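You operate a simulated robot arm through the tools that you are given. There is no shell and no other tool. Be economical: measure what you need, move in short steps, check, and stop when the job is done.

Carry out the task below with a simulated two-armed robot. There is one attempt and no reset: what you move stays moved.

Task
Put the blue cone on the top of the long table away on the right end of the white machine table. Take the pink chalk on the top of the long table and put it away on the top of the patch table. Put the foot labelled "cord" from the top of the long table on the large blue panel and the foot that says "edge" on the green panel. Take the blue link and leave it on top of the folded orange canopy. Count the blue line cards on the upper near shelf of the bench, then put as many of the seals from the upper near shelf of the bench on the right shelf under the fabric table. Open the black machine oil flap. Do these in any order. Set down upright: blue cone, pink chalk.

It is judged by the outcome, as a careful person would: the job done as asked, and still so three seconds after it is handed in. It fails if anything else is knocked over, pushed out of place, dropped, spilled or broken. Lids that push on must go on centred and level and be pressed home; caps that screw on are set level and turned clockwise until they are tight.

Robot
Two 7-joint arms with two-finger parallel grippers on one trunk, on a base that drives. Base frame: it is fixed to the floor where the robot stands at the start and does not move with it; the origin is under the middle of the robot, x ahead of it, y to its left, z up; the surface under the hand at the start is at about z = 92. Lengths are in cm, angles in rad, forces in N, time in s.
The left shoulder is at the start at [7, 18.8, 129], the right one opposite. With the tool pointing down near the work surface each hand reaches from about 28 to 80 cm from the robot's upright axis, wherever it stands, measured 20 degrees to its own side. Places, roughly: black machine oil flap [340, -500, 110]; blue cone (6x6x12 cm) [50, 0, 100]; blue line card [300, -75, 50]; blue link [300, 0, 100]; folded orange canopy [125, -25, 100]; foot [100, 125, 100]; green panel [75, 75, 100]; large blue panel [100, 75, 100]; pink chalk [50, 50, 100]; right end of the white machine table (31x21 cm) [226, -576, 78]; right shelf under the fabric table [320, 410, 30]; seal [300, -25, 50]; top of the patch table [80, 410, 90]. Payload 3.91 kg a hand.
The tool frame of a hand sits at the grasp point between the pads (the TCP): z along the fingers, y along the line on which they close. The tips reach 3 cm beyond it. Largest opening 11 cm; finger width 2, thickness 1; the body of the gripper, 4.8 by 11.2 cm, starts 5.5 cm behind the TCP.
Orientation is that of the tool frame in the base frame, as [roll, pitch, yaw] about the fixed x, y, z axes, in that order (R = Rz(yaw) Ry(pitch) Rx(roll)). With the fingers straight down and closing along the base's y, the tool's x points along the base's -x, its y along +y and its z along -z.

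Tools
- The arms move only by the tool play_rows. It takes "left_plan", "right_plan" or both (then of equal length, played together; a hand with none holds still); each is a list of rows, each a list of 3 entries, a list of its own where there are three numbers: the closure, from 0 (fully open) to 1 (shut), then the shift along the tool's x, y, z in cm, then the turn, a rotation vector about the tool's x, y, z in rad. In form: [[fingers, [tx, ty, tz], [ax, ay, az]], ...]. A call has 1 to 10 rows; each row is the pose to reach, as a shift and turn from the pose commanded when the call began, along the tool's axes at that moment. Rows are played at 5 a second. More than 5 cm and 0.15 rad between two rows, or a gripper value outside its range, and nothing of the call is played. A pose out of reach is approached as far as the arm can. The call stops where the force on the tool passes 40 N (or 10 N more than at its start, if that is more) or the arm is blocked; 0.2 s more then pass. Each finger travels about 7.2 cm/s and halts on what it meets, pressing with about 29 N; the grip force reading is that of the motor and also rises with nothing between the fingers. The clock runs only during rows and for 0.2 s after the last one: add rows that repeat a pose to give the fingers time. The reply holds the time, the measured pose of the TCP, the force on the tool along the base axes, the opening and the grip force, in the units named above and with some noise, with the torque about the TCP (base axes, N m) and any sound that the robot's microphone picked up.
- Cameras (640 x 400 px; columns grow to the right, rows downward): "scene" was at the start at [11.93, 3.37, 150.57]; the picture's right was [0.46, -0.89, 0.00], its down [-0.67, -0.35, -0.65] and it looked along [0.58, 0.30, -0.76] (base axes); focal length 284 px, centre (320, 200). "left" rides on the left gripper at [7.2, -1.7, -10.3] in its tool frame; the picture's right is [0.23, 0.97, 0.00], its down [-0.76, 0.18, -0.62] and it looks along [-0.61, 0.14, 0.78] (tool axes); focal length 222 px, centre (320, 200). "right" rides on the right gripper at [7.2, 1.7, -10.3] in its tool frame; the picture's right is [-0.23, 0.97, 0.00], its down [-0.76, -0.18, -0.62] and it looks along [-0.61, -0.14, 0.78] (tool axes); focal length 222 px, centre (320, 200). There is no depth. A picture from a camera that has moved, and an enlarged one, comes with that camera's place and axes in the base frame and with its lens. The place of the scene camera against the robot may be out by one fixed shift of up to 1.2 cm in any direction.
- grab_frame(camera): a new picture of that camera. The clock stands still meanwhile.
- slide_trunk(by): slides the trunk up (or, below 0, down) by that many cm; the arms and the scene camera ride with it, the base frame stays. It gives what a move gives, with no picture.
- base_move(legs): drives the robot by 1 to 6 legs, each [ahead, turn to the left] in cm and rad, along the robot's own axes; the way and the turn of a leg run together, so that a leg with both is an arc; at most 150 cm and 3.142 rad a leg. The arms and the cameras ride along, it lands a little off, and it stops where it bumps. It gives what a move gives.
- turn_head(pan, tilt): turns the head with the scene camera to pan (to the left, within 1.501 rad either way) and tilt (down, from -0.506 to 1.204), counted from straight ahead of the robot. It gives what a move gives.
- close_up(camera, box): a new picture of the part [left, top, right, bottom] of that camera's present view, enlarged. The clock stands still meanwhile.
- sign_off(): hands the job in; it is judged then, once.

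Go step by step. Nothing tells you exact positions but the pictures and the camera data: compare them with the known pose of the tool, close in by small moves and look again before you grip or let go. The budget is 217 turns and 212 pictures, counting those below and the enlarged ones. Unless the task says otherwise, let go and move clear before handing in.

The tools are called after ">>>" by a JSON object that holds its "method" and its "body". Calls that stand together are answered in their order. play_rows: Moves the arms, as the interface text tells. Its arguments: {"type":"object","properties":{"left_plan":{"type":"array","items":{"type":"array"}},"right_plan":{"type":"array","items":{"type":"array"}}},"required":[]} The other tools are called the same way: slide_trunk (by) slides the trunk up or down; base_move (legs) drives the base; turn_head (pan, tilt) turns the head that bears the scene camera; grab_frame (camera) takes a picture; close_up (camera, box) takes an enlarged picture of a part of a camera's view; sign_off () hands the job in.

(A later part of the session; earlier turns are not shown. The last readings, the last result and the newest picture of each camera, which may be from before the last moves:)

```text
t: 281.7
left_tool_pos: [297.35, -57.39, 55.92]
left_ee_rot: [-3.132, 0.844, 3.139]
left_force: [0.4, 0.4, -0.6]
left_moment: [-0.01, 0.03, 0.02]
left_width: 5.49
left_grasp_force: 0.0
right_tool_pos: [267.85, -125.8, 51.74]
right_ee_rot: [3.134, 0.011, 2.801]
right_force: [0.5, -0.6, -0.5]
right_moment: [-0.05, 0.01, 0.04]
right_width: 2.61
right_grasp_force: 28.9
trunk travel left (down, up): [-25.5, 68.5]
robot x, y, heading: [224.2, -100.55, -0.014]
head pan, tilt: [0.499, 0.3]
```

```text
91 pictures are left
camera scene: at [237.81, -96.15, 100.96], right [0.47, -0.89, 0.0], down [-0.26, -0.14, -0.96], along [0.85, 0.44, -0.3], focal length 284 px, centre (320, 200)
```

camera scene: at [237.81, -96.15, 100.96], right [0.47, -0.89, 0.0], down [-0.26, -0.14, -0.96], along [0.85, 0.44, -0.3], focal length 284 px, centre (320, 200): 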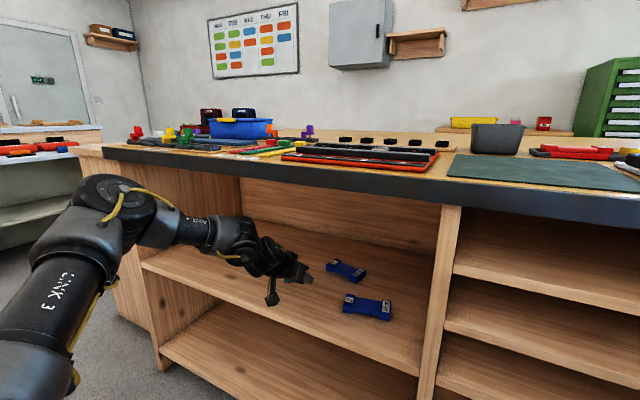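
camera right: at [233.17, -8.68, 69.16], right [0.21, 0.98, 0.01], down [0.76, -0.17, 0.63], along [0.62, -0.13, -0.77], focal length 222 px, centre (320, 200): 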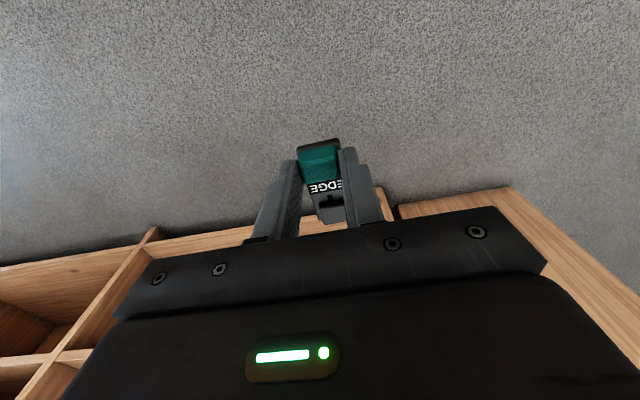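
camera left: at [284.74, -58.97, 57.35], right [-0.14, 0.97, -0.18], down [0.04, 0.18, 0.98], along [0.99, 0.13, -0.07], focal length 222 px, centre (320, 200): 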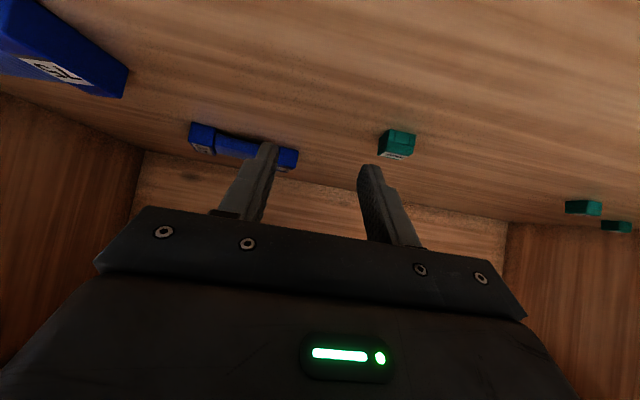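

>>> {"method": "play_rows", "body": {"left_plan": [[0.5, [0, 4, 0], [0, 0, 0]], [0.5, [0, 7.9, 0], [0, 0, 0]], [0.5, [-0.4, 7.9, 3], [0, 0, 0]], [0.5, [-0.6, 7.9, 6], [0, 0, 0]], [0.5, [-0.6, 7.9, 6], [0, 0, 0]]]}}

>>> {"method": "grab_frame", "body": {"camera": "left"}}

>>> {"method": "close_up", "body": {"camera": "scene", "box": [220, 200, 400, 320]}}

```text
t: 282.9
left_tool_pos: [301.24, -49.92, 53.18]
left_ee_rot: [-3.13, 0.842, 3.137]
left_force: [1.2, 0.4, -0.8]
left_moment: [0.0, 0.01, 0.0]
left_width: 5.48
left_grasp_force: 0.1
left hand out of reach, approached as far as the arm can: row 4, 5
right_tool_pos: [267.82, -125.87, 51.77]
right_ee_rot: [3.134, 0.011, 2.802]
right_force: [-0.3, -0.5, -1.5]
right_moment: [0.01, 0.05, 0.02]
right_width: 2.59
right_grasp_force: 28.5
trunk travel left (down, up): [-25.5, 68.5]
robot x, y, heading: [224.68, -100.55, -0.017]
head pan, tilt: [0.499, 0.3]
```

```text
90 pictures are left
camera left: at [288.73, -51.42, 54.66], right [-0.14, 0.97, -0.18], down [0.04, 0.18, 0.98], along [0.99, 0.13, -0.07], focal length 222 px, centre (320, 200)
```

left: 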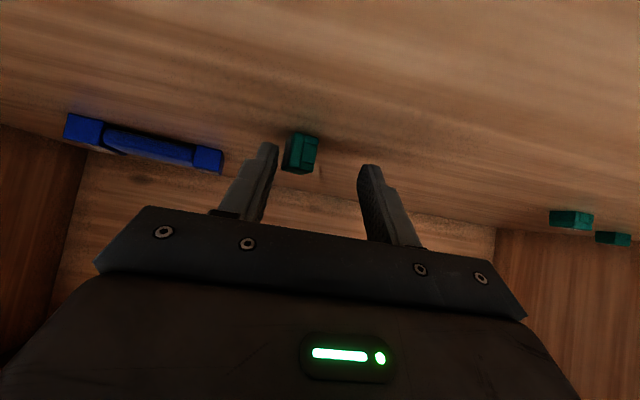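

```text
3.33 times, centred on (310, 260) of scene
camera zoom: at [237.77, -96.22, 100.97], right [0.47, -0.89, 0.0], down [-0.26, -0.14, -0.96], along [0.85, 0.44, -0.3], focal length 948 px, centre (353, 0)
```

zoom: 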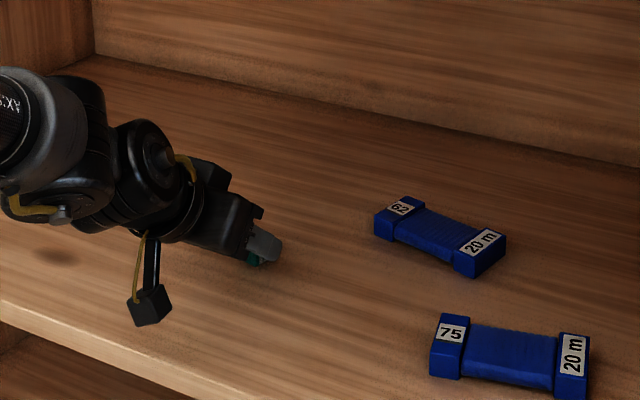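

>>> {"method": "play_rows", "body": {"left_plan": [[0.5, [0, -1.4, 0], [0, 0, 0]], [0.5, [0, -1.4, 0], [0, 0, 0]]]}}

>>> {"method": "slide_trunk", "body": {"by": -1.6}}

>>> {"method": "grab_frame", "body": {"camera": "left"}}

```text
t: 283.5
left_tool_pos: [301.34, -51.39, 53.12]
left_ee_rot: [-3.131, 0.844, 3.138]
left_force: [0.1, -0.4, -0.5]
left_moment: [-0.01, -0.02, 0.04]
left_width: 5.5
left_grasp_force: 0.0
right_tool_pos: [267.73, -125.75, 51.81]
right_ee_rot: [3.134, 0.014, 2.801]
right_force: [-0.5, -0.1, -0.5]
right_moment: [0.0, 0.01, -0.02]
right_width: 2.6
right_grasp_force: 28.8
trunk travel left (down, up): [-25.5, 68.5]
robot x, y, heading: [224.31, -100.21, -0.016]
head pan, tilt: [0.499, 0.3]
```

```text
t: 284.1
left_tool_pos: [301.25, -51.37, 52.73]
left_ee_rot: [-3.139, 0.859, 3.135]
left_force: [-13.6, 2.5, 35.9]
left_moment: [1.09, -0.24, 0.56]
left_width: 5.6
left_grasp_force: 1.2
right_tool_pos: [267.47, -125.86, 50.38]
right_ee_rot: [3.128, 0.016, 2.801]
right_force: [-0.4, 0.2, -0.6]
right_moment: [-0.02, 0.03, -0.02]
right_width: 2.6
right_grasp_force: 28.8
trunk travel left (down, up): [-23.9, 70.1]
robot x, y, heading: [224.11, -100.17, -0.011]
head pan, tilt: [0.499, 0.3]
```

```text
88 pictures are left
camera left: at [288.69, -52.96, 53.91], right [-0.14, 0.97, -0.17], down [0.03, 0.18, 0.98], along [0.99, 0.13, -0.05], focal length 222 px, centre (320, 200)
```

left: 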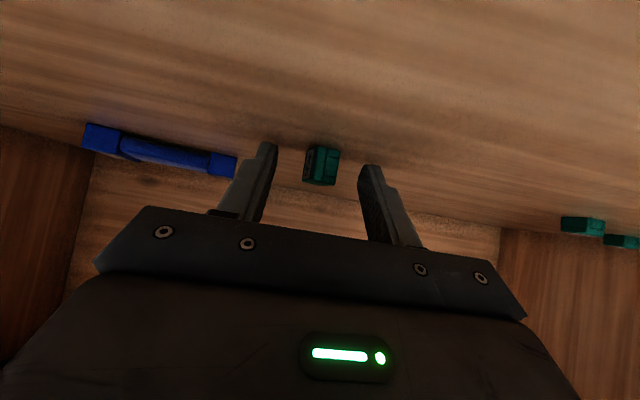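

The fingertips touched the shelf (so it is at z≈50). The seal is about at (301, −51.7): ease up 1 cm, pull back 1.5 cm, then close.

>>> {"method": "slide_trunk", "body": {"by": 1.1}}

>>> {"method": "play_rows", "body": {"left_plan": [[0.5, [1.0, -0.1, -1.1], [0, 0, 0]], [0.5, [1.0, -0.1, -1.1], [0, 0, 0]]]}}

>>> {"method": "grab_frame", "body": {"camera": "left"}}

```text
t: 284.7
left_tool_pos: [301.28, -51.45, 52.8]
left_ee_rot: [-3.133, 0.844, 3.134]
left_force: [6.2, 3.5, 12.0]
left_moment: [0.46, -0.4, -0.24]
left_width: 5.66
left_grasp_force: 1.8
right_tool_pos: [267.77, -125.94, 51.28]
right_ee_rot: [3.132, 0.014, 2.801]
right_force: [-0.2, -0.5, -0.6]
right_moment: [0.0, 0.01, -0.03]
right_width: 2.61
right_grasp_force: 29.0
trunk travel left (down, up): [-25.0, 69.0]
robot x, y, heading: [224.69, -100.05, -0.014]
head pan, tilt: [0.499, 0.3]
```

```text
t: 285.3
left_tool_pos: [299.75, -51.47, 52.78]
left_ee_rot: [-3.131, 0.843, 3.137]
left_force: [5.9, -1.6, 10.2]
left_moment: [0.21, -0.33, -0.24]
left_width: 5.4
left_grasp_force: 0.0
right_tool_pos: [267.84, -125.8, 51.26]
right_ee_rot: [3.132, 0.014, 2.801]
right_force: [0.7, -0.3, -0.2]
right_moment: [0.02, -0.01, 0.03]
right_width: 2.62
right_grasp_force: 29.0
trunk travel left (down, up): [-25.0, 69.0]
robot x, y, heading: [224.45, -100.11, -0.017]
head pan, tilt: [0.499, 0.3]
```

```text
87 pictures are left
camera left: at [287.15, -53.08, 54.17], right [-0.14, 0.97, -0.18], down [0.04, 0.18, 0.98], along [0.99, 0.13, -0.07], focal length 222 px, centre (320, 200)
```

left: 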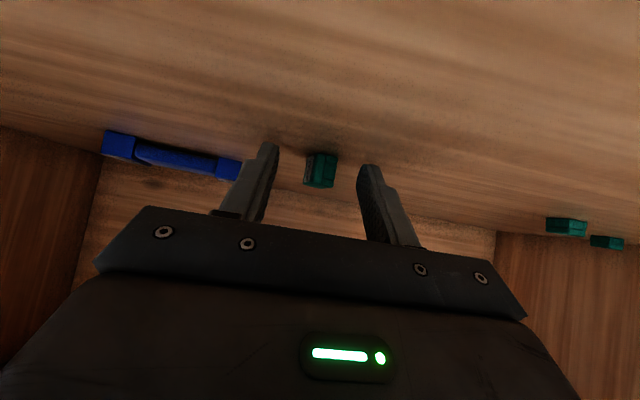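

>>> {"method": "play_rows", "body": {"left_plan": [[0.5, [-0.6, -0.1, 0.4], [0, 0, 0]], [0.65, [-0.6, -0.1, 0.4], [0, 0, 0]], [0.8, [-0.6, -0.1, 0.4], [0, 0, 0]], [0.95, [-0.6, -0.1, 0.4], [0, 0, 0]], [0.95, [-0.6, -0.1, 0.4], [0, 0, 0]]]}}

>>> {"method": "grab_frame", "body": {"camera": "left"}}

```text
t: 286.5
left_tool_pos: [300.42, -51.55, 52.7]
left_ee_rot: [-3.131, 0.842, 3.139]
left_force: [0.9, 0.2, 0.7]
left_moment: [-0.01, 0.0, 0.0]
left_width: 1.42
left_grasp_force: 28.9
right_tool_pos: [267.75, -125.98, 51.26]
right_ee_rot: [3.135, 0.013, 2.802]
right_force: [0.9, -0.1, 0.2]
right_moment: [-0.01, 0.02, 0.01]
right_width: 2.59
right_grasp_force: 28.9
trunk travel left (down, up): [-25.0, 69.0]
robot x, y, heading: [224.61, -100.41, -0.011]
head pan, tilt: [0.499, 0.3]
```

```text
86 pictures are left
camera left: at [287.91, -53.14, 54.25], right [-0.14, 0.97, -0.18], down [0.04, 0.18, 0.98], along [0.99, 0.13, -0.07], focal length 222 px, centre (320, 200)
```

left: 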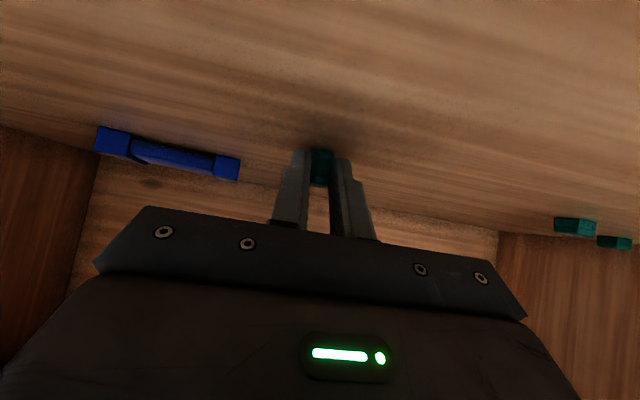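

Seal C is gripped. Lift it, back out of the shelf, and head north towards the fabric table for a look.

>>> {"method": "slide_trunk", "body": {"by": 7}}

>>> {"method": "base_move", "body": {"legs": [[-28, 0], [0, 1.583], [150, 0], [130, 0]]}}

>>> {"method": "slide_trunk", "body": {"by": 40}}

>>> {"method": "turn_head", "body": {"pan": -0.5, "tilt": 0.3}}

>>> {"method": "grab_frame", "body": {"camera": "scene"}}

```text
t: 287.6
left_tool_pos: [300.56, -51.48, 59.81]
left_ee_rot: [-3.131, 0.843, 3.139]
left_force: [0.6, -0.6, 0.0]
left_moment: [0.0, 0.0, -0.01]
left_width: 1.43
left_grasp_force: 28.9
right_tool_pos: [267.9, -125.84, 58.17]
right_ee_rot: [3.135, 0.012, 2.801]
right_force: [0.2, 0.1, -0.8]
right_moment: [0.0, 0.01, -0.01]
right_width: 2.61
right_grasp_force: 28.9
trunk travel left (down, up): [-32.0, 62.0]
robot x, y, heading: [224.91, -100.3, -0.019]
head pan, tilt: [0.499, 0.3]
```

```text
t: 292.7
left_tool_pos: [166.4, -15.38, 60.04]
left_ee_rot: [3.135, 0.84, -1.823]
left_force: [-0.3, 0.0, 0.1]
left_moment: [-0.02, 0.01, 0.03]
left_width: 1.41
left_grasp_force: 29.4
right_tool_pos: [230.62, -62.79, 58.14]
right_ee_rot: [3.13, 0.012, -2.119]
right_force: [0.0, 0.1, -0.4]
right_moment: [0.03, -0.02, -0.03]
right_width: 2.62
right_grasp_force: 29.1
trunk travel left (down, up): [-32.0, 62.0]
robot x, y, heading: [196.24, -100.44, 1.334]
head pan, tilt: [0.499, 0.3]
stopped in leg 2: the robot was blocked; the commanded pose is now the measured one
```

```text
t: 296.5
left_tool_pos: [165.7, -15.45, 99.9]
left_ee_rot: [-3.137, 0.838, -1.811]
left_force: [-0.3, -1.0, -0.3]
left_moment: [0.02, -0.02, 0.0]
left_width: 1.44
left_grasp_force: 28.8
right_tool_pos: [230.16, -62.7, 98.36]
right_ee_rot: [3.134, 0.013, -2.119]
right_force: [0.3, 0.2, -0.9]
right_moment: [-0.01, -0.01, 0.01]
right_width: 2.58
right_grasp_force: 28.9
trunk travel left (down, up): [-72.0, 22.0]
robot x, y, heading: [196.43, -99.44, 1.341]
head pan, tilt: [0.499, 0.3]
```

```text
t: 297.8
left_tool_pos: [165.7, -15.3, 99.78]
left_ee_rot: [-3.137, 0.84, -1.81]
left_force: [-0.2, 0.1, 0.0]
left_moment: [0.0, 0.01, -0.04]
left_width: 1.39
left_grasp_force: 29.0
right_tool_pos: [230.09, -62.67, 98.29]
right_ee_rot: [3.134, 0.015, -2.118]
right_force: [0.2, -0.7, -0.7]
right_moment: [-0.02, 0.03, 0.02]
right_width: 2.62
right_grasp_force: 28.9
trunk travel left (down, up): [-72.0, 22.0]
robot x, y, heading: [195.87, -100.15, 1.339]
head pan, tilt: [-0.499, 0.3]
```

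```text
85 pictures are left
camera scene: at [203.57, -88.15, 147.47], right [0.75, -0.67, 0.0], down [-0.2, -0.22, -0.96], along [0.64, 0.71, -0.3], focal length 284 px, centre (320, 200)
```

scene: 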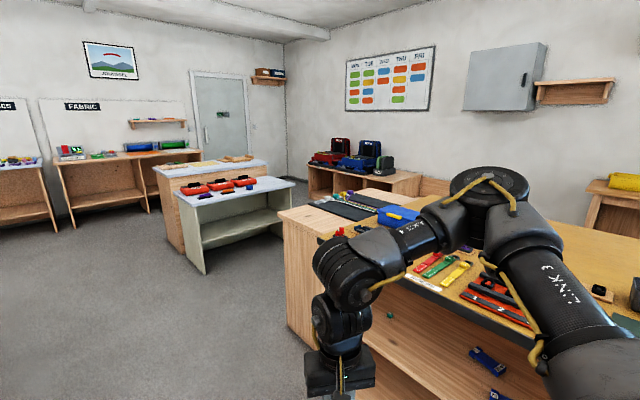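

The turn was blocked by the long table's side at the low height. Let me check that nothing there was disturbed.

>>> {"method": "turn_head", "body": {"pan": 1.3, "tilt": 0.6}}

>>> {"method": "grab_frame", "body": {"camera": "scene"}}

```text
t: 299.6
left_tool_pos: [165.73, -15.48, 99.8]
left_ee_rot: [-3.138, 0.84, -1.809]
left_force: [0.2, 0.6, 0.3]
left_moment: [-0.02, 0.01, -0.04]
left_width: 1.41
left_grasp_force: 29.1
right_tool_pos: [230.16, -62.69, 98.34]
right_ee_rot: [3.134, 0.014, -2.119]
right_force: [0.0, -0.8, -0.2]
right_moment: [0.01, 0.02, -0.02]
right_width: 2.58
right_grasp_force: 29.2
trunk travel left (down, up): [-72.0, 22.0]
robot x, y, heading: [196.61, -99.47, 1.34]
head pan, tilt: [1.3, 0.6]
```

```text
84 pictures are left
camera scene: at [189.61, -90.87, 144.73], right [0.48, 0.88, 0.0], down [0.5, -0.27, -0.83], along [-0.72, 0.4, -0.56], focal length 284 px, centre (320, 200)
```

scene: 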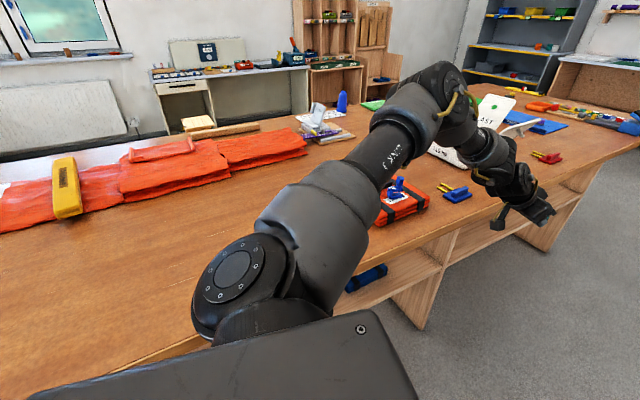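

Nothing disturbed; the link still stands. I fold the left hand back to tool-down, raise the trunk, then continue north.

>>> {"method": "slide_trunk", "body": {"by": 16}}

>>> {"method": "play_rows", "body": {"left_plan": [[0.95, [2.3, 0, -2.2], [0, 0.12, 0]], [0.95, [4.6, 0, -4.3], [0, 0.24, 0]], [0.95, [6.9, 0, -6.5], [0, 0.36, 0]], [0.95, [9.2, 0, -8.6], [0, 0.48, 0]], [0.95, [11.5, 0, -10.8], [0, 0.6, 0]], [0.95, [13.8, 0, -13], [0, 0.72, 0]], [0.95, [16.1, 0, -15.1], [0, 0.84, 0]], [0.95, [16.1, 0, -15.1], [0, 0.84, 0]]]}}

>>> {"method": "base_move", "body": {"legs": [[0, -0.54], [30, 0], [0, 0.77], [150, 0], [100, 0]]}}

>>> {"method": "turn_head", "body": {"pan": -0.4, "tilt": 0.35}}

>>> {"method": "grab_frame", "body": {"camera": "scene"}}

```text
t: 301.4
left_tool_pos: [165.67, -15.39, 115.71]
left_ee_rot: [-3.139, 0.839, -1.811]
left_force: [-0.4, 0.5, 0.5]
left_moment: [-0.02, 0.02, 0.02]
left_width: 1.44
left_grasp_force: 29.2
right_tool_pos: [230.21, -62.63, 114.33]
right_ee_rot: [3.135, 0.015, -2.118]
right_force: [-0.1, 0.4, -0.3]
right_moment: [-0.02, -0.01, 0.01]
right_width: 2.59
right_grasp_force: 29.0
trunk travel left (down, up): [-88.0, 6.0]
robot x, y, heading: [196.28, -99.84, 1.344]
head pan, tilt: [1.3, 0.6]
```

```text
t: 303.2
left_tool_pos: [160.35, -36.73, 114.14]
left_ee_rot: [-3.138, -0.001, -1.812]
left_force: [0.8, 0.6, 0.3]
left_moment: [0.0, -0.03, 0.0]
left_width: 1.44
left_grasp_force: 29.2
right_tool_pos: [230.29, -62.65, 114.34]
right_ee_rot: [3.134, 0.013, -2.119]
right_force: [0.1, 0.2, 0.2]
right_moment: [-0.02, -0.02, 0.01]
right_width: 2.58
right_grasp_force: 28.6
trunk travel left (down, up): [-88.0, 6.0]
robot x, y, heading: [196.08, -100.15, 1.344]
head pan, tilt: [1.3, 0.6]
```

```text
t: 320.7
left_tool_pos: [177.85, 229.54, 114.09]
left_ee_rot: [-3.137, 0.001, -1.63]
left_force: [-0.7, 0.0, 0.0]
left_moment: [0.05, -0.01, 0.0]
left_width: 1.45
left_grasp_force: 29.0
right_tool_pos: [251.12, 216.67, 114.4]
right_ee_rot: [3.136, 0.014, -1.936]
right_force: [-0.1, -0.7, -0.1]
right_moment: [0.0, 0.02, 0.02]
right_width: 2.57
right_grasp_force: 29.7
trunk travel left (down, up): [-88.0, 6.0]
robot x, y, heading: [224.77, 173.88, 1.529]
head pan, tilt: [1.3, 0.6]
```

```text
t: 322.5
left_tool_pos: [177.81, 229.6, 114.05]
left_ee_rot: [-3.139, -0.002, -1.632]
left_force: [0.9, 0.8, 0.8]
left_moment: [0.0, -0.01, 0.05]
left_width: 1.4
left_grasp_force: 29.7
right_tool_pos: [251.04, 216.83, 114.31]
right_ee_rot: [3.135, 0.014, -1.935]
right_force: [-0.4, -0.7, -0.7]
right_moment: [-0.03, 0.0, 0.03]
right_width: 2.6
right_grasp_force: 29.0
trunk travel left (down, up): [-88.0, 6.0]
robot x, y, heading: [224.36, 174.15, 1.523]
head pan, tilt: [-0.4, 0.351]
```

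```text
83 pictures are left
camera scene: at [228.66, 187.25, 163.0], right [0.9, -0.43, 0.0], down [-0.15, -0.31, -0.94], along [0.41, 0.85, -0.34], focal length 284 px, centre (320, 200)
```

scene: 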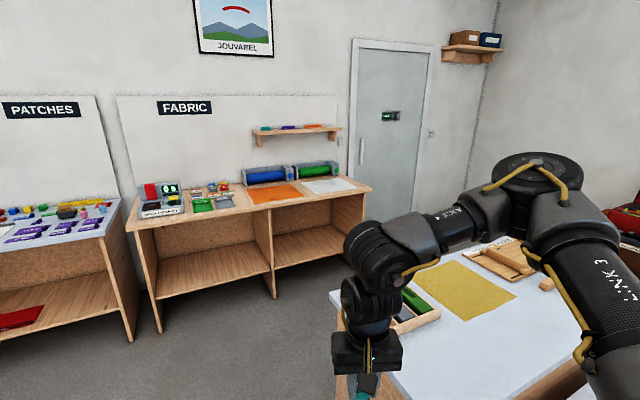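

I see the right shelf under the fabric table (x≈281–345, front y≈385, z≈30). A white table stands close in front, so I approach from the left and look closer.

>>> {"method": "base_move", "body": {"legs": [[122, 0], [0, -0.85]]}}

>>> {"method": "turn_head", "body": {"pan": 0.2, "tilt": 0.65}}

>>> {"method": "grab_frame", "body": {"camera": "scene"}}

>>> {"method": "turn_head", "body": {"pan": -0.6, "tilt": 0.7}}

>>> {"method": "grab_frame", "body": {"camera": "scene"}}

```text
t: 330.8
left_tool_pos: [238.32, 366.51, 114.04]
left_ee_rot: [-3.138, 0.0, -2.467]
left_force: [-1.1, 0.6, -0.2]
left_moment: [-0.04, 0.0, 0.0]
left_width: 1.44
left_grasp_force: 29.2
right_tool_pos: [277.93, 303.22, 114.25]
right_ee_rot: [3.133, 0.014, -2.774]
right_force: [0.3, -1.4, 0.1]
right_moment: [0.01, 0.01, 0.0]
right_width: 2.6
right_grasp_force: 29.3
trunk travel left (down, up): [-88.0, 6.0]
robot x, y, heading: [228.46, 294.82, 0.686]
head pan, tilt: [-0.4, 0.351]
```

```text
t: 331.8
left_tool_pos: [238.49, 366.3, 114.03]
left_ee_rot: [-3.139, 0.0, -2.467]
left_force: [-0.3, 0.3, -1.2]
left_moment: [-0.02, 0.01, 0.0]
left_width: 1.43
left_grasp_force: 29.7
right_tool_pos: [277.92, 303.15, 114.33]
right_ee_rot: [3.135, 0.013, -2.774]
right_force: [-0.3, -0.4, -1.2]
right_moment: [-0.02, 0.01, 0.01]
right_width: 2.61
right_grasp_force: 29.4
trunk travel left (down, up): [-88.0, 6.0]
robot x, y, heading: [228.56, 294.64, 0.688]
head pan, tilt: [0.201, 0.649]
```

```text
82 pictures are left
camera scene: at [237.75, 304.21, 160.3], right [0.77, -0.63, 0.0], down [-0.38, -0.47, -0.8], along [0.5, 0.62, -0.6], focal length 284 px, centre (320, 200)
```

scene: 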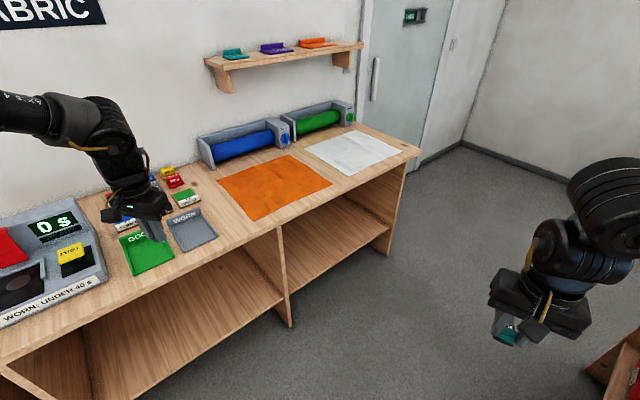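

```text
t: 332.9
left_tool_pos: [238.47, 366.34, 113.99]
left_ee_rot: [-3.139, 0.002, -2.468]
left_force: [-0.5, -0.3, -0.7]
left_moment: [0.01, -0.01, 0.01]
left_width: 1.4
left_grasp_force: 29.1
right_tool_pos: [277.91, 303.25, 114.37]
right_ee_rot: [3.134, 0.014, -2.774]
right_force: [0.0, 0.2, -0.7]
right_moment: [0.05, -0.01, -0.01]
right_width: 2.63
right_grasp_force: 29.3
trunk travel left (down, up): [-88.0, 6.0]
robot x, y, heading: [228.02, 294.22, 0.684]
head pan, tilt: [-0.6, 0.7]
```

```text
81 pictures are left
camera scene: at [240.71, 298.23, 159.86], right [0.09, -1.0, 0.0], down [-0.64, -0.06, -0.76], along [0.76, 0.07, -0.64], focal length 284 px, centre (320, 200)
```

scene: 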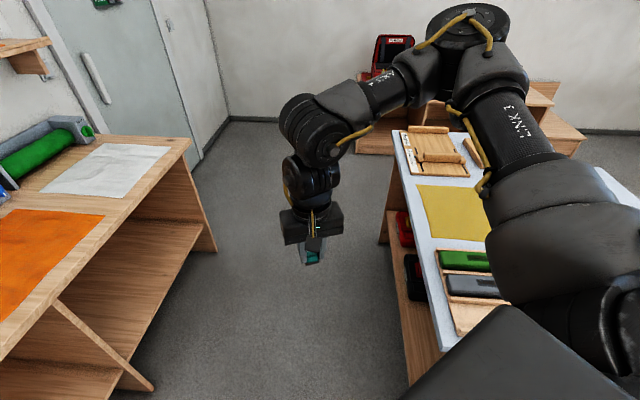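

Fabric table's right compartment spans x≈281–365; the gap in front is 110 cm, enough to stand facing it. I drive there.

>>> {"method": "base_move", "body": {"legs": [[0, -0.69], [122, 0], [0, 1.571]]}}

>>> {"method": "slide_trunk", "body": {"by": -40}}

>>> {"method": "slide_trunk", "body": {"by": -22}}

>>> {"method": "turn_head", "body": {"pan": 0.5, "tilt": 0.4}}

>>> {"method": "grab_frame", "body": {"camera": "scene"}}

```text
t: 337.8
left_tool_pos: [325.58, 335.36, 114.28]
left_ee_rot: [3.13, -0.004, 3.001]
left_force: [-0.4, 0.0, 0.3]
left_moment: [0.05, -0.01, 0.0]
left_width: 1.41
left_grasp_force: 29.6
right_tool_pos: [307.27, 263.04, 114.18]
right_ee_rot: [3.129, 0.011, 2.705]
right_force: [0.8, -0.3, -0.7]
right_moment: [0.09, 0.02, -0.01]
right_width: 2.61
right_grasp_force: 28.4
trunk travel left (down, up): [-88.0, 6.0]
robot x, y, heading: [267.04, 295.39, -0.206]
head pan, tilt: [-0.6, 0.7]
stopped in leg 2: the robot was blocked; the commanded pose is now the measured one
```

```text
t: 340.0
left_tool_pos: [325.42, 336.32, 90.63]
left_ee_rot: [3.14, -0.002, 3.004]
left_force: [0.9, 0.5, -1.2]
left_moment: [0.03, 0.0, -0.02]
left_width: 1.43
left_grasp_force: 29.1
right_tool_pos: [307.31, 264.15, 91.8]
right_ee_rot: [3.131, 0.026, 2.706]
right_force: [-5.6, 1.3, 21.8]
right_moment: [-0.12, 0.14, -0.04]
right_width: 2.61
right_grasp_force: 29.0
trunk travel left (down, up): [-64.6, 29.4]
robot x, y, heading: [267.14, 295.19, -0.193]
head pan, tilt: [-0.6, 0.7]
stopped: the force on the tool passed its limit at 117 N (the readings are from after the stop); the commanded pose is now the measured one
```

```text
t: 340.3
left_tool_pos: [325.63, 336.27, 90.25]
left_ee_rot: [3.138, -0.002, 3.002]
left_force: [-0.6, 0.8, -0.6]
left_moment: [-0.02, 0.01, 0.02]
left_width: 1.4
left_grasp_force: 29.8
right_tool_pos: [307.56, 264.19, 91.69]
right_ee_rot: [3.128, 0.029, 2.708]
right_force: [-5.7, 1.5, 20.2]
right_moment: [-0.14, 0.23, -0.05]
right_width: 2.59
right_grasp_force: 28.6
trunk travel left (down, up): [-64.3, 29.7]
robot x, y, heading: [266.53, 295.08, -0.198]
head pan, tilt: [-0.6, 0.7]
stopped: the force on the tool passed its limit at 47 N (the readings are from after the stop); the commanded pose is now the measured one
```

```text
t: 341.7
left_tool_pos: [325.52, 336.44, 90.36]
left_ee_rot: [3.139, 0.0, 3.004]
left_force: [-0.1, -0.2, 0.6]
left_moment: [0.0, 0.0, -0.01]
left_width: 1.41
left_grasp_force: 28.5
right_tool_pos: [307.58, 264.31, 91.76]
right_ee_rot: [3.128, 0.031, 2.707]
right_force: [-0.6, 0.9, 26.4]
right_moment: [-0.24, 0.09, -0.01]
right_width: 2.6
right_grasp_force: 28.9
trunk travel left (down, up): [-64.3, 29.7]
robot x, y, heading: [266.58, 295.08, -0.195]
head pan, tilt: [0.499, 0.4]
```

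```text
80 pictures are left
camera scene: at [280.53, 296.83, 138.93], right [0.3, -0.96, 0.0], down [-0.37, -0.12, -0.92], along [0.88, 0.27, -0.39], focal length 284 px, centre (320, 200)
```

scene: 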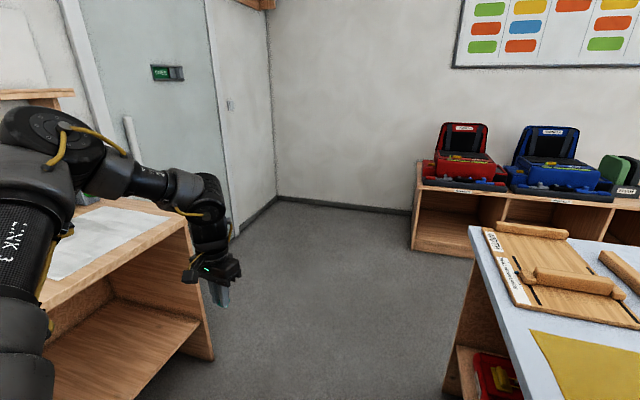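

The base bumped the white table's corner, and the lowering right hand touched its top. I raise the trunk first, then inspect.

>>> {"method": "slide_trunk", "body": {"by": 22}}

>>> {"method": "turn_head", "body": {"pan": -0.35, "tilt": 0.75}}

>>> {"method": "grab_frame", "body": {"camera": "scene"}}

>>> {"method": "grab_frame", "body": {"camera": "right"}}

```text
t: 344.0
left_tool_pos: [325.74, 336.12, 112.42]
left_ee_rot: [3.138, -0.003, 3.004]
left_force: [-0.2, -0.4, 0.5]
left_moment: [0.0, -0.01, 0.0]
left_width: 1.41
left_grasp_force: 29.4
right_tool_pos: [307.66, 264.11, 113.57]
right_ee_rot: [3.129, 0.027, 2.706]
right_force: [0.4, -0.5, -1.3]
right_moment: [0.03, -0.02, 0.01]
right_width: 2.6
right_grasp_force: 29.2
trunk travel left (down, up): [-86.3, 7.7]
robot x, y, heading: [266.95, 295.09, -0.199]
head pan, tilt: [0.499, 0.4]
```

```text
t: 345.2
left_tool_pos: [325.64, 336.23, 112.27]
left_ee_rot: [3.139, -0.003, 3.004]
left_force: [-0.3, 1.2, 0.5]
left_moment: [0.02, 0.01, 0.01]
left_width: 1.45
left_grasp_force: 29.1
right_tool_pos: [307.62, 264.01, 113.48]
right_ee_rot: [3.129, 0.027, 2.707]
right_force: [-0.5, -1.0, -0.4]
right_moment: [0.0, 0.02, 0.0]
right_width: 2.62
right_grasp_force: 28.6
trunk travel left (down, up): [-86.3, 7.7]
robot x, y, heading: [266.95, 294.98, -0.198]
head pan, tilt: [-0.351, 0.75]
```

```text
79 pictures are left
camera scene: at [278.99, 289.57, 157.79], right [-0.52, -0.85, 0.0], down [-0.58, 0.36, -0.73], along [0.62, -0.38, -0.68], focal length 284 px, centre (320, 200)
```

scene: 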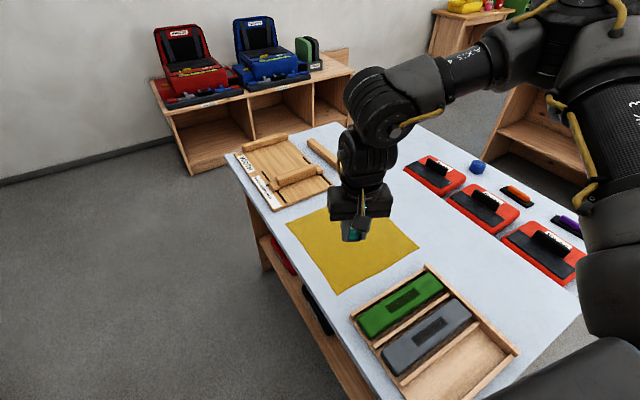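

```text
78 pictures are left
camera right: at [301.57, 268.74, 123.63], right [0.62, 0.79, 0.02], down [0.6, -0.48, 0.64], along [0.51, -0.38, -0.77], focal length 222 px, centre (320, 200)
```

right: 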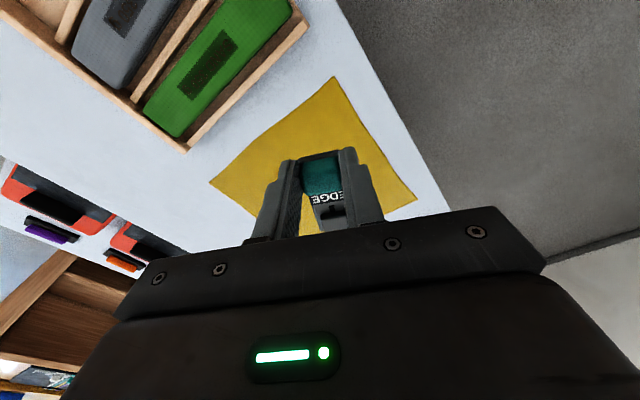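

Nothing on the white table looks displaced, and EDGE is still held. I back away and pass the corner with more clearance.

>>> {"method": "base_move", "body": {"legs": [[-26, 0], [0, 0.26], [113, 0]]}}

```text
t: 353.2
left_tool_pos: [397.44, 365.34, 112.3]
left_ee_rot: [3.139, -0.003, -2.989]
left_force: [-0.2, -0.5, 0.0]
left_moment: [0.02, 0.0, 0.0]
left_width: 1.41
left_grasp_force: 28.9
right_tool_pos: [400.85, 291.32, 113.58]
right_ee_rot: [3.129, 0.028, 2.998]
right_force: [0.3, 0.2, -0.6]
right_moment: [0.01, 0.06, 0.0]
right_width: 2.62
right_grasp_force: 28.9
trunk travel left (down, up): [-86.3, 7.7]
robot x, y, heading: [353.18, 309.35, 0.097]
head pan, tilt: [-0.351, 0.75]
```

>>> {"method": "base_move", "body": {"legs": [[0, 1.474], [-7, 0]]}}

>>> {"method": "turn_head", "body": {"pan": 0.5, "tilt": 0.75}}

>>> {"method": "grab_frame", "body": {"camera": "scene"}}

```text
t: 357.8
left_tool_pos: [300.96, 352.33, 111.99]
left_ee_rot: [3.139, -0.012, -1.509]
left_force: [-0.3, 1.1, 0.7]
left_moment: [-0.05, 0.0, 0.03]
left_width: 1.35
left_grasp_force: 28.3
right_tool_pos: [375.2, 349.15, 113.25]
right_ee_rot: [3.132, 0.022, -1.805]
right_force: [-0.4, 0.3, -0.6]
right_moment: [-0.06, 0.0, -0.03]
right_width: 2.62
right_grasp_force: 29.2
trunk travel left (down, up): [-86.3, 7.7]
robot x, y, heading: [353.04, 302.18, 1.578]
head pan, tilt: [-0.351, 0.75]
```

```text
t: 359.0
left_tool_pos: [300.94, 351.64, 112.22]
left_ee_rot: [3.138, -0.007, -1.509]
left_force: [-0.5, 0.1, 0.5]
left_moment: [-0.02, 0.0, 0.01]
left_width: 1.38
left_grasp_force: 29.1
right_tool_pos: [375.29, 348.5, 113.45]
right_ee_rot: [3.13, 0.026, -1.806]
right_force: [-0.3, 0.0, -0.6]
right_moment: [-0.03, -0.03, -0.01]
right_width: 2.6
right_grasp_force: 29.3
trunk travel left (down, up): [-86.3, 7.7]
robot x, y, heading: [353.18, 302.15, 1.571]
head pan, tilt: [0.499, 0.75]
```

```text
77 pictures are left
camera scene: at [348.97, 314.56, 157.76], right [0.88, 0.48, 0.0], down [0.33, -0.6, -0.73], along [-0.35, 0.64, -0.68], focal length 284 px, centre (320, 200)
```

scene: 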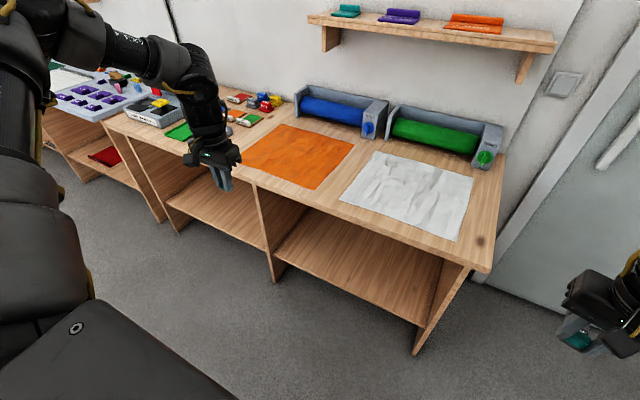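

Good stance. Lower the trunk 60 and tilt the left hand forward.

>>> {"method": "slide_trunk", "body": {"by": -40}}

>>> {"method": "slide_trunk", "body": {"by": -22}}

>>> {"method": "play_rows", "body": {"left_plan": [[0.95, [-3.5, 0, -0.5], [0, -0.14, 0]], [0.95, [-7, 0, -1], [0, -0.28, 0]], [0.95, [-10.5, 0, -1.5], [0, -0.42, 0]], [0.95, [-14, 0, -2], [0, -0.56, 0]], [0.95, [-17.5, 0, -2], [0, -0.7, 0]], [0.95, [-21, 0, -2], [0, -0.84, 0]], [0.95, [-22, 0, -2], [0, -0.84, 0]]]}}

>>> {"method": "grab_frame", "body": {"camera": "left"}}

>>> {"method": "grab_frame", "body": {"camera": "scene"}}

```text
t: 362.8
left_tool_pos: [300.96, 351.6, 72.25]
left_ee_rot: [3.138, -0.004, -1.509]
left_force: [0.1, 0.9, 0.3]
left_moment: [0.03, -0.03, 0.04]
left_width: 1.38
left_grasp_force: 28.9
right_tool_pos: [375.19, 348.32, 73.63]
right_ee_rot: [3.13, 0.029, -1.805]
right_force: [-0.9, 0.8, -1.1]
right_moment: [0.0, 0.02, 0.0]
right_width: 2.57
right_grasp_force: 28.9
trunk travel left (down, up): [-46.3, 47.7]
robot x, y, heading: [353.4, 302.26, 1.578]
head pan, tilt: [0.499, 0.75]
```

```text
t: 365.2
left_tool_pos: [300.99, 351.57, 50.27]
left_ee_rot: [3.138, -0.003, -1.508]
left_force: [-0.2, -0.2, -0.4]
left_moment: [0.02, -0.02, 0.02]
left_width: 1.37
left_grasp_force: 29.0
right_tool_pos: [375.3, 348.32, 51.5]
right_ee_rot: [3.127, 0.028, -1.804]
right_force: [-0.4, -0.4, -1.6]
right_moment: [-0.01, 0.0, -0.02]
right_width: 2.59
right_grasp_force: 29.4
trunk travel left (down, up): [-24.3, 69.7]
robot x, y, heading: [352.99, 302.23, 1.573]
head pan, tilt: [0.499, 0.75]
```

```text
t: 366.8
left_tool_pos: [299.51, 373.4, 52.42]
left_ee_rot: [3.136, 0.836, -1.513]
left_force: [0.8, 0.1, 0.8]
left_moment: [0.0, 0.06, 0.0]
left_width: 1.36
left_grasp_force: 29.3
right_tool_pos: [375.13, 348.26, 51.5]
right_ee_rot: [3.129, 0.029, -1.805]
right_force: [0.4, -0.1, -0.7]
right_moment: [0.01, 0.0, 0.02]
right_width: 2.62
right_grasp_force: 28.9
trunk travel left (down, up): [-24.3, 69.7]
robot x, y, heading: [353.53, 302.51, 1.574]
head pan, tilt: [0.499, 0.75]
```

```text
76 pictures are left
camera left: at [302.01, 361.14, 53.87], right [-0.96, -0.21, -0.17], down [-0.18, 0.03, 0.98], along [-0.2, 0.98, -0.07], focal length 222 px, centre (320, 200)
```

left: 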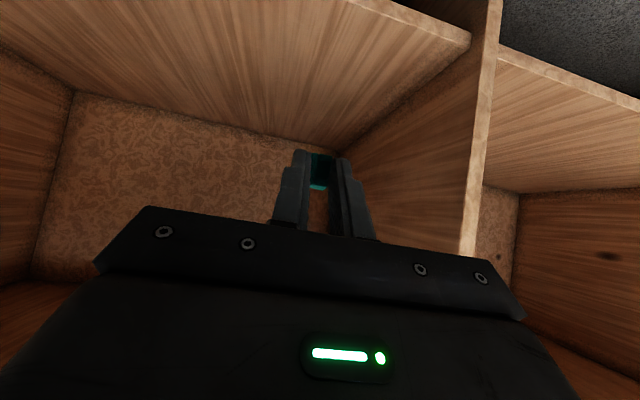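

```text
75 pictures are left
camera scene: at [348.97, 314.33, 95.78], right [0.88, 0.48, 0.0], down [0.33, -0.6, -0.73], along [-0.35, 0.64, -0.68], focal length 284 px, centre (320, 200)
```

scene: 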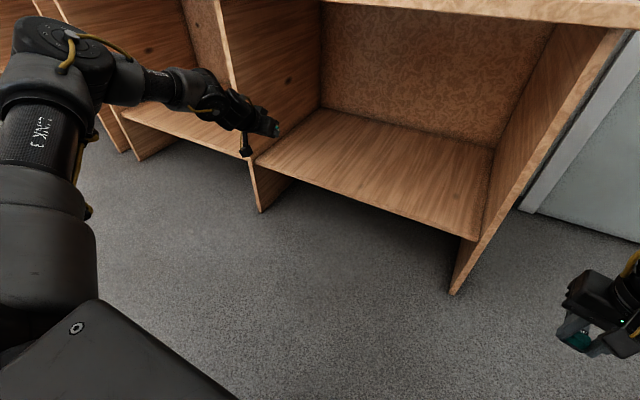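

Clear view of the right shelf. Drive 20 forward, then lower.

>>> {"method": "base_move", "body": {"legs": [[21, 0]]}}

>>> {"method": "slide_trunk", "body": {"by": -16}}

>>> {"method": "grab_frame", "body": {"camera": "left"}}

>>> {"method": "grab_frame", "body": {"camera": "scene"}}

```text
t: 368.4
left_tool_pos: [299.81, 394.5, 52.34]
left_ee_rot: [3.135, 0.837, -1.515]
left_force: [0.6, 0.6, -0.4]
left_moment: [-0.01, 0.0, 0.02]
left_width: 1.37
left_grasp_force: 29.0
right_tool_pos: [375.29, 369.25, 51.48]
right_ee_rot: [3.131, 0.03, -1.809]
right_force: [0.0, -0.6, -0.5]
right_moment: [-0.05, -0.01, 0.03]
right_width: 2.58
right_grasp_force: 28.8
trunk travel left (down, up): [-24.3, 69.7]
robot x, y, heading: [353.08, 323.33, 1.571]
head pan, tilt: [0.499, 0.75]
```

```text
t: 370.2
left_tool_pos: [299.76, 394.64, 36.37]
left_ee_rot: [3.136, 0.836, -1.515]
left_force: [-0.7, -0.6, 0.6]
left_moment: [-0.02, 0.01, 0.0]
left_width: 1.4
left_grasp_force: 29.2
right_tool_pos: [375.23, 369.38, 35.49]
right_ee_rot: [3.131, 0.029, -1.808]
right_force: [-0.4, 0.4, -1.0]
right_moment: [-0.02, 0.01, -0.02]
right_width: 2.58
right_grasp_force: 29.1
trunk travel left (down, up): [-8.3, 85.7]
robot x, y, heading: [352.86, 323.09, 1.573]
head pan, tilt: [0.499, 0.75]
```

```text
74 pictures are left
camera left: at [302.15, 382.19, 37.88], right [-0.96, -0.21, -0.17], down [-0.18, 0.04, 0.98], along [-0.2, 0.98, -0.07], focal length 222 px, centre (320, 200)
```

left: 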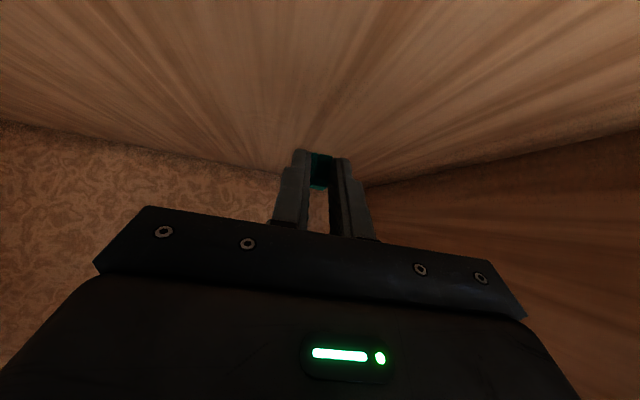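

```text
73 pictures are left
camera scene: at [348.97, 335.28, 79.79], right [0.88, 0.48, 0.0], down [0.33, -0.6, -0.73], along [-0.35, 0.64, -0.68], focal length 284 px, centre (320, 200)
```

scene: 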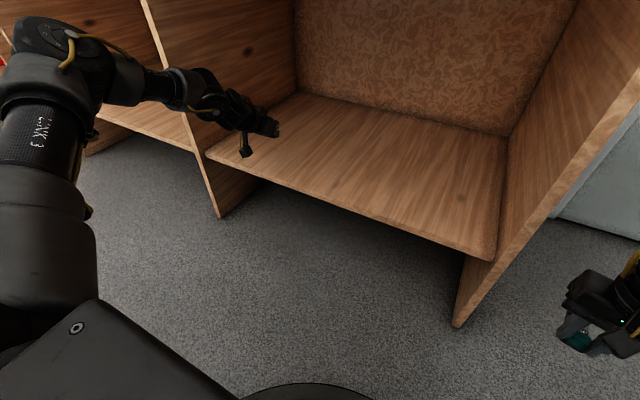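

>>> {"method": "slide_trunk", "body": {"by": -3}}

>>> {"method": "slide_trunk", "body": {"by": -0.6}}

```text
t: 371.0
left_tool_pos: [299.68, 394.54, 33.45]
left_ee_rot: [3.136, 0.836, -1.515]
left_force: [-0.5, 0.7, 0.3]
left_moment: [-0.02, -0.01, 0.01]
left_width: 1.39
left_grasp_force: 28.9
right_tool_pos: [375.38, 369.32, 32.59]
right_ee_rot: [3.129, 0.027, -1.808]
right_force: [-0.2, 0.4, 0.1]
right_moment: [-0.02, 0.01, 0.01]
right_width: 2.59
right_grasp_force: 29.1
trunk travel left (down, up): [-5.3, 88.7]
robot x, y, heading: [352.66, 323.12, 1.574]
head pan, tilt: [0.499, 0.75]
```

```text
t: 371.5
left_tool_pos: [299.78, 394.59, 32.79]
left_ee_rot: [3.136, 0.838, -1.517]
left_force: [0.8, -1.3, 0.8]
left_moment: [0.02, 0.02, 0.0]
left_width: 1.38
left_grasp_force: 28.9
right_tool_pos: [375.31, 369.16, 31.97]
right_ee_rot: [3.13, 0.028, -1.809]
right_force: [0.7, 0.1, -0.2]
right_moment: [-0.02, 0.01, 0.01]
right_width: 2.6
right_grasp_force: 29.1
trunk travel left (down, up): [-4.7, 89.3]
robot x, y, heading: [352.82, 322.94, 1.572]
head pan, tilt: [0.499, 0.75]
```

>>> {"method": "slide_trunk", "body": {"by": -0.4}}

>>> {"method": "slide_trunk", "body": {"by": -0.4}}

>>> {"method": "grab_frame", "body": {"camera": "left"}}

```text
t: 372.1
left_tool_pos: [299.67, 394.65, 32.35]
left_ee_rot: [3.137, 0.835, -1.515]
left_force: [0.0, 0.0, -0.7]
left_moment: [0.01, -0.03, 0.03]
left_width: 1.35
left_grasp_force: 29.2
right_tool_pos: [375.24, 369.14, 31.55]
right_ee_rot: [3.128, 0.029, -1.808]
right_force: [-0.6, -0.1, -0.6]
right_moment: [0.0, -0.06, 0.03]
right_width: 2.59
right_grasp_force: 29.3
trunk travel left (down, up): [-4.3, 89.7]
robot x, y, heading: [352.98, 323.03, 1.57]
head pan, tilt: [0.499, 0.75]
```

```text
t: 372.6
left_tool_pos: [299.71, 394.61, 31.98]
left_ee_rot: [3.136, 0.836, -1.514]
left_force: [0.3, -1.1, -0.4]
left_moment: [-0.03, 0.02, 0.02]
left_width: 1.38
left_grasp_force: 29.1
right_tool_pos: [375.39, 369.25, 31.22]
right_ee_rot: [3.131, 0.029, -1.81]
right_force: [-0.6, 0.5, -0.3]
right_moment: [0.0, 0.0, -0.05]
right_width: 2.59
right_grasp_force: 28.5
trunk travel left (down, up): [-3.9, 90.1]
robot x, y, heading: [352.77, 323.14, 1.57]
head pan, tilt: [0.499, 0.75]
```

```text
72 pictures are left
camera left: at [302.15, 382.19, 33.46], right [-0.96, -0.21, -0.17], down [-0.18, 0.04, 0.98], along [-0.2, 0.98, -0.07], focal length 222 px, centre (320, 200)
```

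left: 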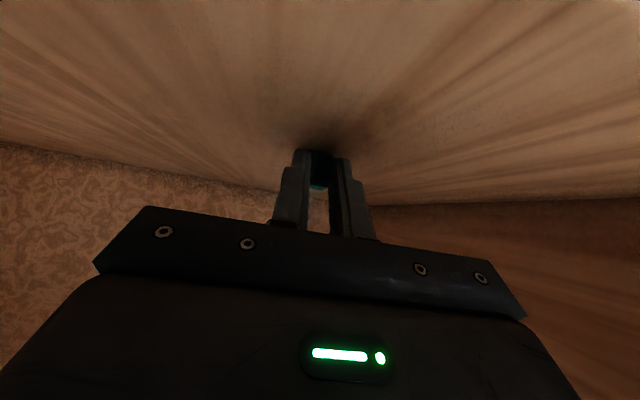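

>>> {"method": "slide_trunk", "body": {"by": -0.5}}

>>> {"method": "slide_trunk", "body": {"by": -0.4}}

```text
t: 373.1
left_tool_pos: [299.8, 394.59, 32.02]
left_ee_rot: [3.138, 0.843, -1.514]
left_force: [-0.8, -4.2, 15.5]
left_moment: [0.12, -0.09, -0.09]
left_width: 1.4
left_grasp_force: 28.8
right_tool_pos: [375.33, 369.21, 30.8]
right_ee_rot: [3.128, 0.03, -1.806]
right_force: [-0.9, 0.1, -0.8]
right_moment: [-0.04, 0.01, 0.0]
right_width: 2.61
right_grasp_force: 29.0
trunk travel left (down, up): [-3.4, 90.6]
robot x, y, heading: [353.11, 323.19, 1.571]
head pan, tilt: [0.499, 0.75]
```

```text
t: 373.7
left_tool_pos: [299.71, 394.58, 31.91]
left_ee_rot: [3.132, 0.848, -1.515]
left_force: [-3.0, -9.6, 34.2]
left_moment: [0.3, -0.15, -0.35]
left_width: 1.4
left_grasp_force: 29.2
right_tool_pos: [375.39, 369.17, 30.37]
right_ee_rot: [3.125, 0.032, -1.807]
right_force: [-0.4, -0.2, -0.4]
right_moment: [-0.02, 0.03, -0.01]
right_width: 2.61
right_grasp_force: 29.6
trunk travel left (down, up): [-3.0, 91.0]
robot x, y, heading: [352.95, 323.26, 1.568]
head pan, tilt: [0.499, 0.75]
```

Contact. Ease, release, lift and back out.

>>> {"method": "slide_trunk", "body": {"by": 0.5}}

>>> {"method": "play_rows", "body": {"left_plan": [[0.85, [0, 0, 0], [0, 0, 0]], [0.7, [0, 0, 0], [0, 0, 0]], [0.6, [0, 0, 0], [0, 0, 0]], [0.6, [0, 0, -1.5], [0, 0, 0]], [0.6, [0, 0, -4], [0, 0, 0]]]}}

>>> {"method": "slide_trunk", "body": {"by": 14}}

>>> {"method": "grab_frame", "body": {"camera": "left"}}

```text
t: 374.2
left_tool_pos: [299.7, 394.61, 32.01]
left_ee_rot: [3.134, 0.842, -1.518]
left_force: [-6.0, 5.5, 21.9]
left_moment: [0.52, 0.02, 0.31]
left_width: 1.33
left_grasp_force: 28.8
right_tool_pos: [375.41, 369.19, 30.96]
right_ee_rot: [3.128, 0.028, -1.808]
right_force: [1.2, -0.9, 0.0]
right_moment: [0.01, -0.02, 0.03]
right_width: 2.6
right_grasp_force: 28.7
trunk travel left (down, up): [-3.5, 90.5]
robot x, y, heading: [352.75, 323.71, 1.566]
head pan, tilt: [0.499, 0.75]
```

```text
t: 375.4
left_tool_pos: [299.87, 391.38, 33.99]
left_ee_rot: [3.137, 0.83, -1.517]
left_force: [0.4, 0.0, 0.7]
left_moment: [0.03, -0.02, 0.0]
left_width: 4.38
left_grasp_force: 0.2
right_tool_pos: [375.32, 369.27, 30.73]
right_ee_rot: [3.128, 0.026, -1.807]
right_force: [-1.0, 0.2, 0.1]
right_moment: [-0.03, 0.01, 0.01]
right_width: 2.61
right_grasp_force: 28.8
trunk travel left (down, up): [-3.5, 90.5]
robot x, y, heading: [352.81, 323.16, 1.567]
head pan, tilt: [0.499, 0.75]
```

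```text
t: 377.1
left_tool_pos: [299.86, 391.59, 48.11]
left_ee_rot: [3.136, 0.836, -1.515]
left_force: [0.3, 0.8, -1.1]
left_moment: [0.0, -0.02, 0.0]
left_width: 4.38
left_grasp_force: 0.0
right_tool_pos: [375.26, 369.25, 44.81]
right_ee_rot: [3.129, 0.027, -1.807]
right_force: [0.0, -0.5, -0.2]
right_moment: [0.01, 0.02, 0.01]
right_width: 2.58
right_grasp_force: 28.8
trunk travel left (down, up): [-17.5, 76.5]
robot x, y, heading: [352.89, 323.25, 1.572]
head pan, tilt: [0.499, 0.75]
```

```text
71 pictures are left
camera left: at [302.3, 379.08, 49.65], right [-0.96, -0.21, -0.17], down [-0.18, 0.04, 0.98], along [-0.2, 0.98, -0.07], focal length 222 px, centre (320, 200)
```

left: 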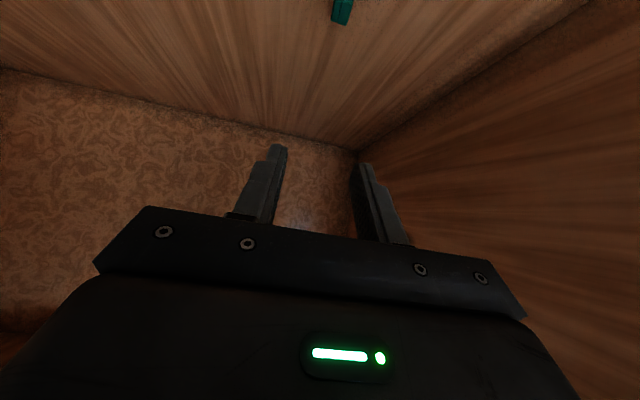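

Seal one is on the right shelf. Back out, fold the hand, raise the trunk, and return to the bench for the second seal.

>>> {"method": "base_move", "body": {"legs": [[-20, 0]]}}

>>> {"method": "play_rows", "body": {"left_plan": [[0.5, [2.3, 0, -2.2], [0, 0.12, 0]], [0.5, [4.6, 0, -4.3], [0, 0.24, 0]], [0.5, [6.9, 0, -6.5], [0, 0.36, 0]], [0.5, [9.2, 0, -8.6], [0, 0.48, 0]], [0.5, [11.5, 0, -10.8], [0, 0.6, 0]], [0.5, [13.8, 0, -13], [0, 0.72, 0]], [0.5, [15, 0, -14], [0, 0.84, 0]], [0.5, [15, 0, -14], [0, 0.84, 0]]]}}

>>> {"method": "slide_trunk", "body": {"by": 40}}

>>> {"method": "slide_trunk", "body": {"by": 28}}

>>> {"method": "base_move", "body": {"legs": [[0, -1.5], [-113, 0]]}}

```text
t: 378.7
left_tool_pos: [299.72, 371.48, 48.3]
left_ee_rot: [3.135, 0.835, -1.512]
left_force: [0.5, -0.2, 0.2]
left_moment: [0.0, 0.06, 0.0]
left_width: 4.41
left_grasp_force: 0.1
right_tool_pos: [375.3, 349.34, 44.77]
right_ee_rot: [3.127, 0.029, -1.805]
right_force: [0.2, -0.2, -0.6]
right_moment: [0.03, 0.02, 0.01]
right_width: 2.6
right_grasp_force: 29.2
trunk travel left (down, up): [-17.5, 76.5]
robot x, y, heading: [352.98, 303.05, 1.573]
head pan, tilt: [0.499, 0.75]
```

```text
t: 380.5
left_tool_pos: [301.07, 350.83, 46.38]
left_ee_rot: [3.138, -0.005, -1.507]
left_force: [0.4, -0.3, -0.5]
left_moment: [-0.01, 0.03, 0.01]
left_width: 5.51
left_grasp_force: 0.0
right_tool_pos: [375.29, 349.4, 44.78]
right_ee_rot: [3.129, 0.029, -1.806]
right_force: [0.0, -0.3, -0.4]
right_moment: [-0.02, 0.0, -0.01]
right_width: 2.58
right_grasp_force: 29.2
trunk travel left (down, up): [-17.5, 76.5]
robot x, y, heading: [352.81, 303.49, 1.575]
head pan, tilt: [0.499, 0.75]
```

```text
t: 384.3
left_tool_pos: [301.07, 351.0, 86.24]
left_ee_rot: [3.139, -0.004, -1.509]
left_force: [0.8, 0.2, 0.5]
left_moment: [-0.02, -0.01, 0.01]
left_width: 5.48
left_grasp_force: 0.1
right_tool_pos: [375.27, 349.44, 84.76]
right_ee_rot: [3.129, 0.028, -1.805]
right_force: [0.0, 0.3, 0.0]
right_moment: [0.03, 0.01, -0.03]
right_width: 2.59
right_grasp_force: 29.1
trunk travel left (down, up): [-57.5, 36.5]
robot x, y, heading: [352.89, 303.75, 1.572]
head pan, tilt: [0.499, 0.75]
```

```text
t: 387.1
left_tool_pos: [301.05, 350.98, 114.34]
left_ee_rot: [3.137, -0.004, -1.508]
left_force: [-0.6, 0.1, -0.4]
left_moment: [0.01, 0.0, 0.02]
left_width: 5.49
left_grasp_force: 0.0
right_tool_pos: [375.15, 349.4, 112.77]
right_ee_rot: [3.131, 0.028, -1.805]
right_force: [0.3, 0.2, -0.7]
right_moment: [0.0, 0.01, -0.01]
right_width: 2.59
right_grasp_force: 29.5
trunk travel left (down, up): [-85.5, 8.5]
robot x, y, heading: [352.76, 303.26, 1.573]
head pan, tilt: [0.499, 0.75]
```

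```text
t: 395.1
left_tool_pos: [314.8, 354.83, 113.95]
left_ee_rot: [-3.129, -0.003, -2.959]
left_force: [-1.0, 1.6, -2.5]
left_moment: [-0.17, -0.12, 0.02]
left_width: 5.49
left_grasp_force: 0.0
right_tool_pos: [322.16, 281.27, 112.57]
right_ee_rot: [3.132, 0.031, 3.022]
right_force: [-0.8, 1.1, -0.8]
right_moment: [-0.08, 0.02, -0.03]
right_width: 2.59
right_grasp_force: 29.3
trunk travel left (down, up): [-85.5, 8.5]
robot x, y, heading: [273.25, 298.53, 0.263]
head pan, tilt: [0.499, 0.75]
stopped in leg 2: the robot was blocked; the commanded pose is now the measured one
```

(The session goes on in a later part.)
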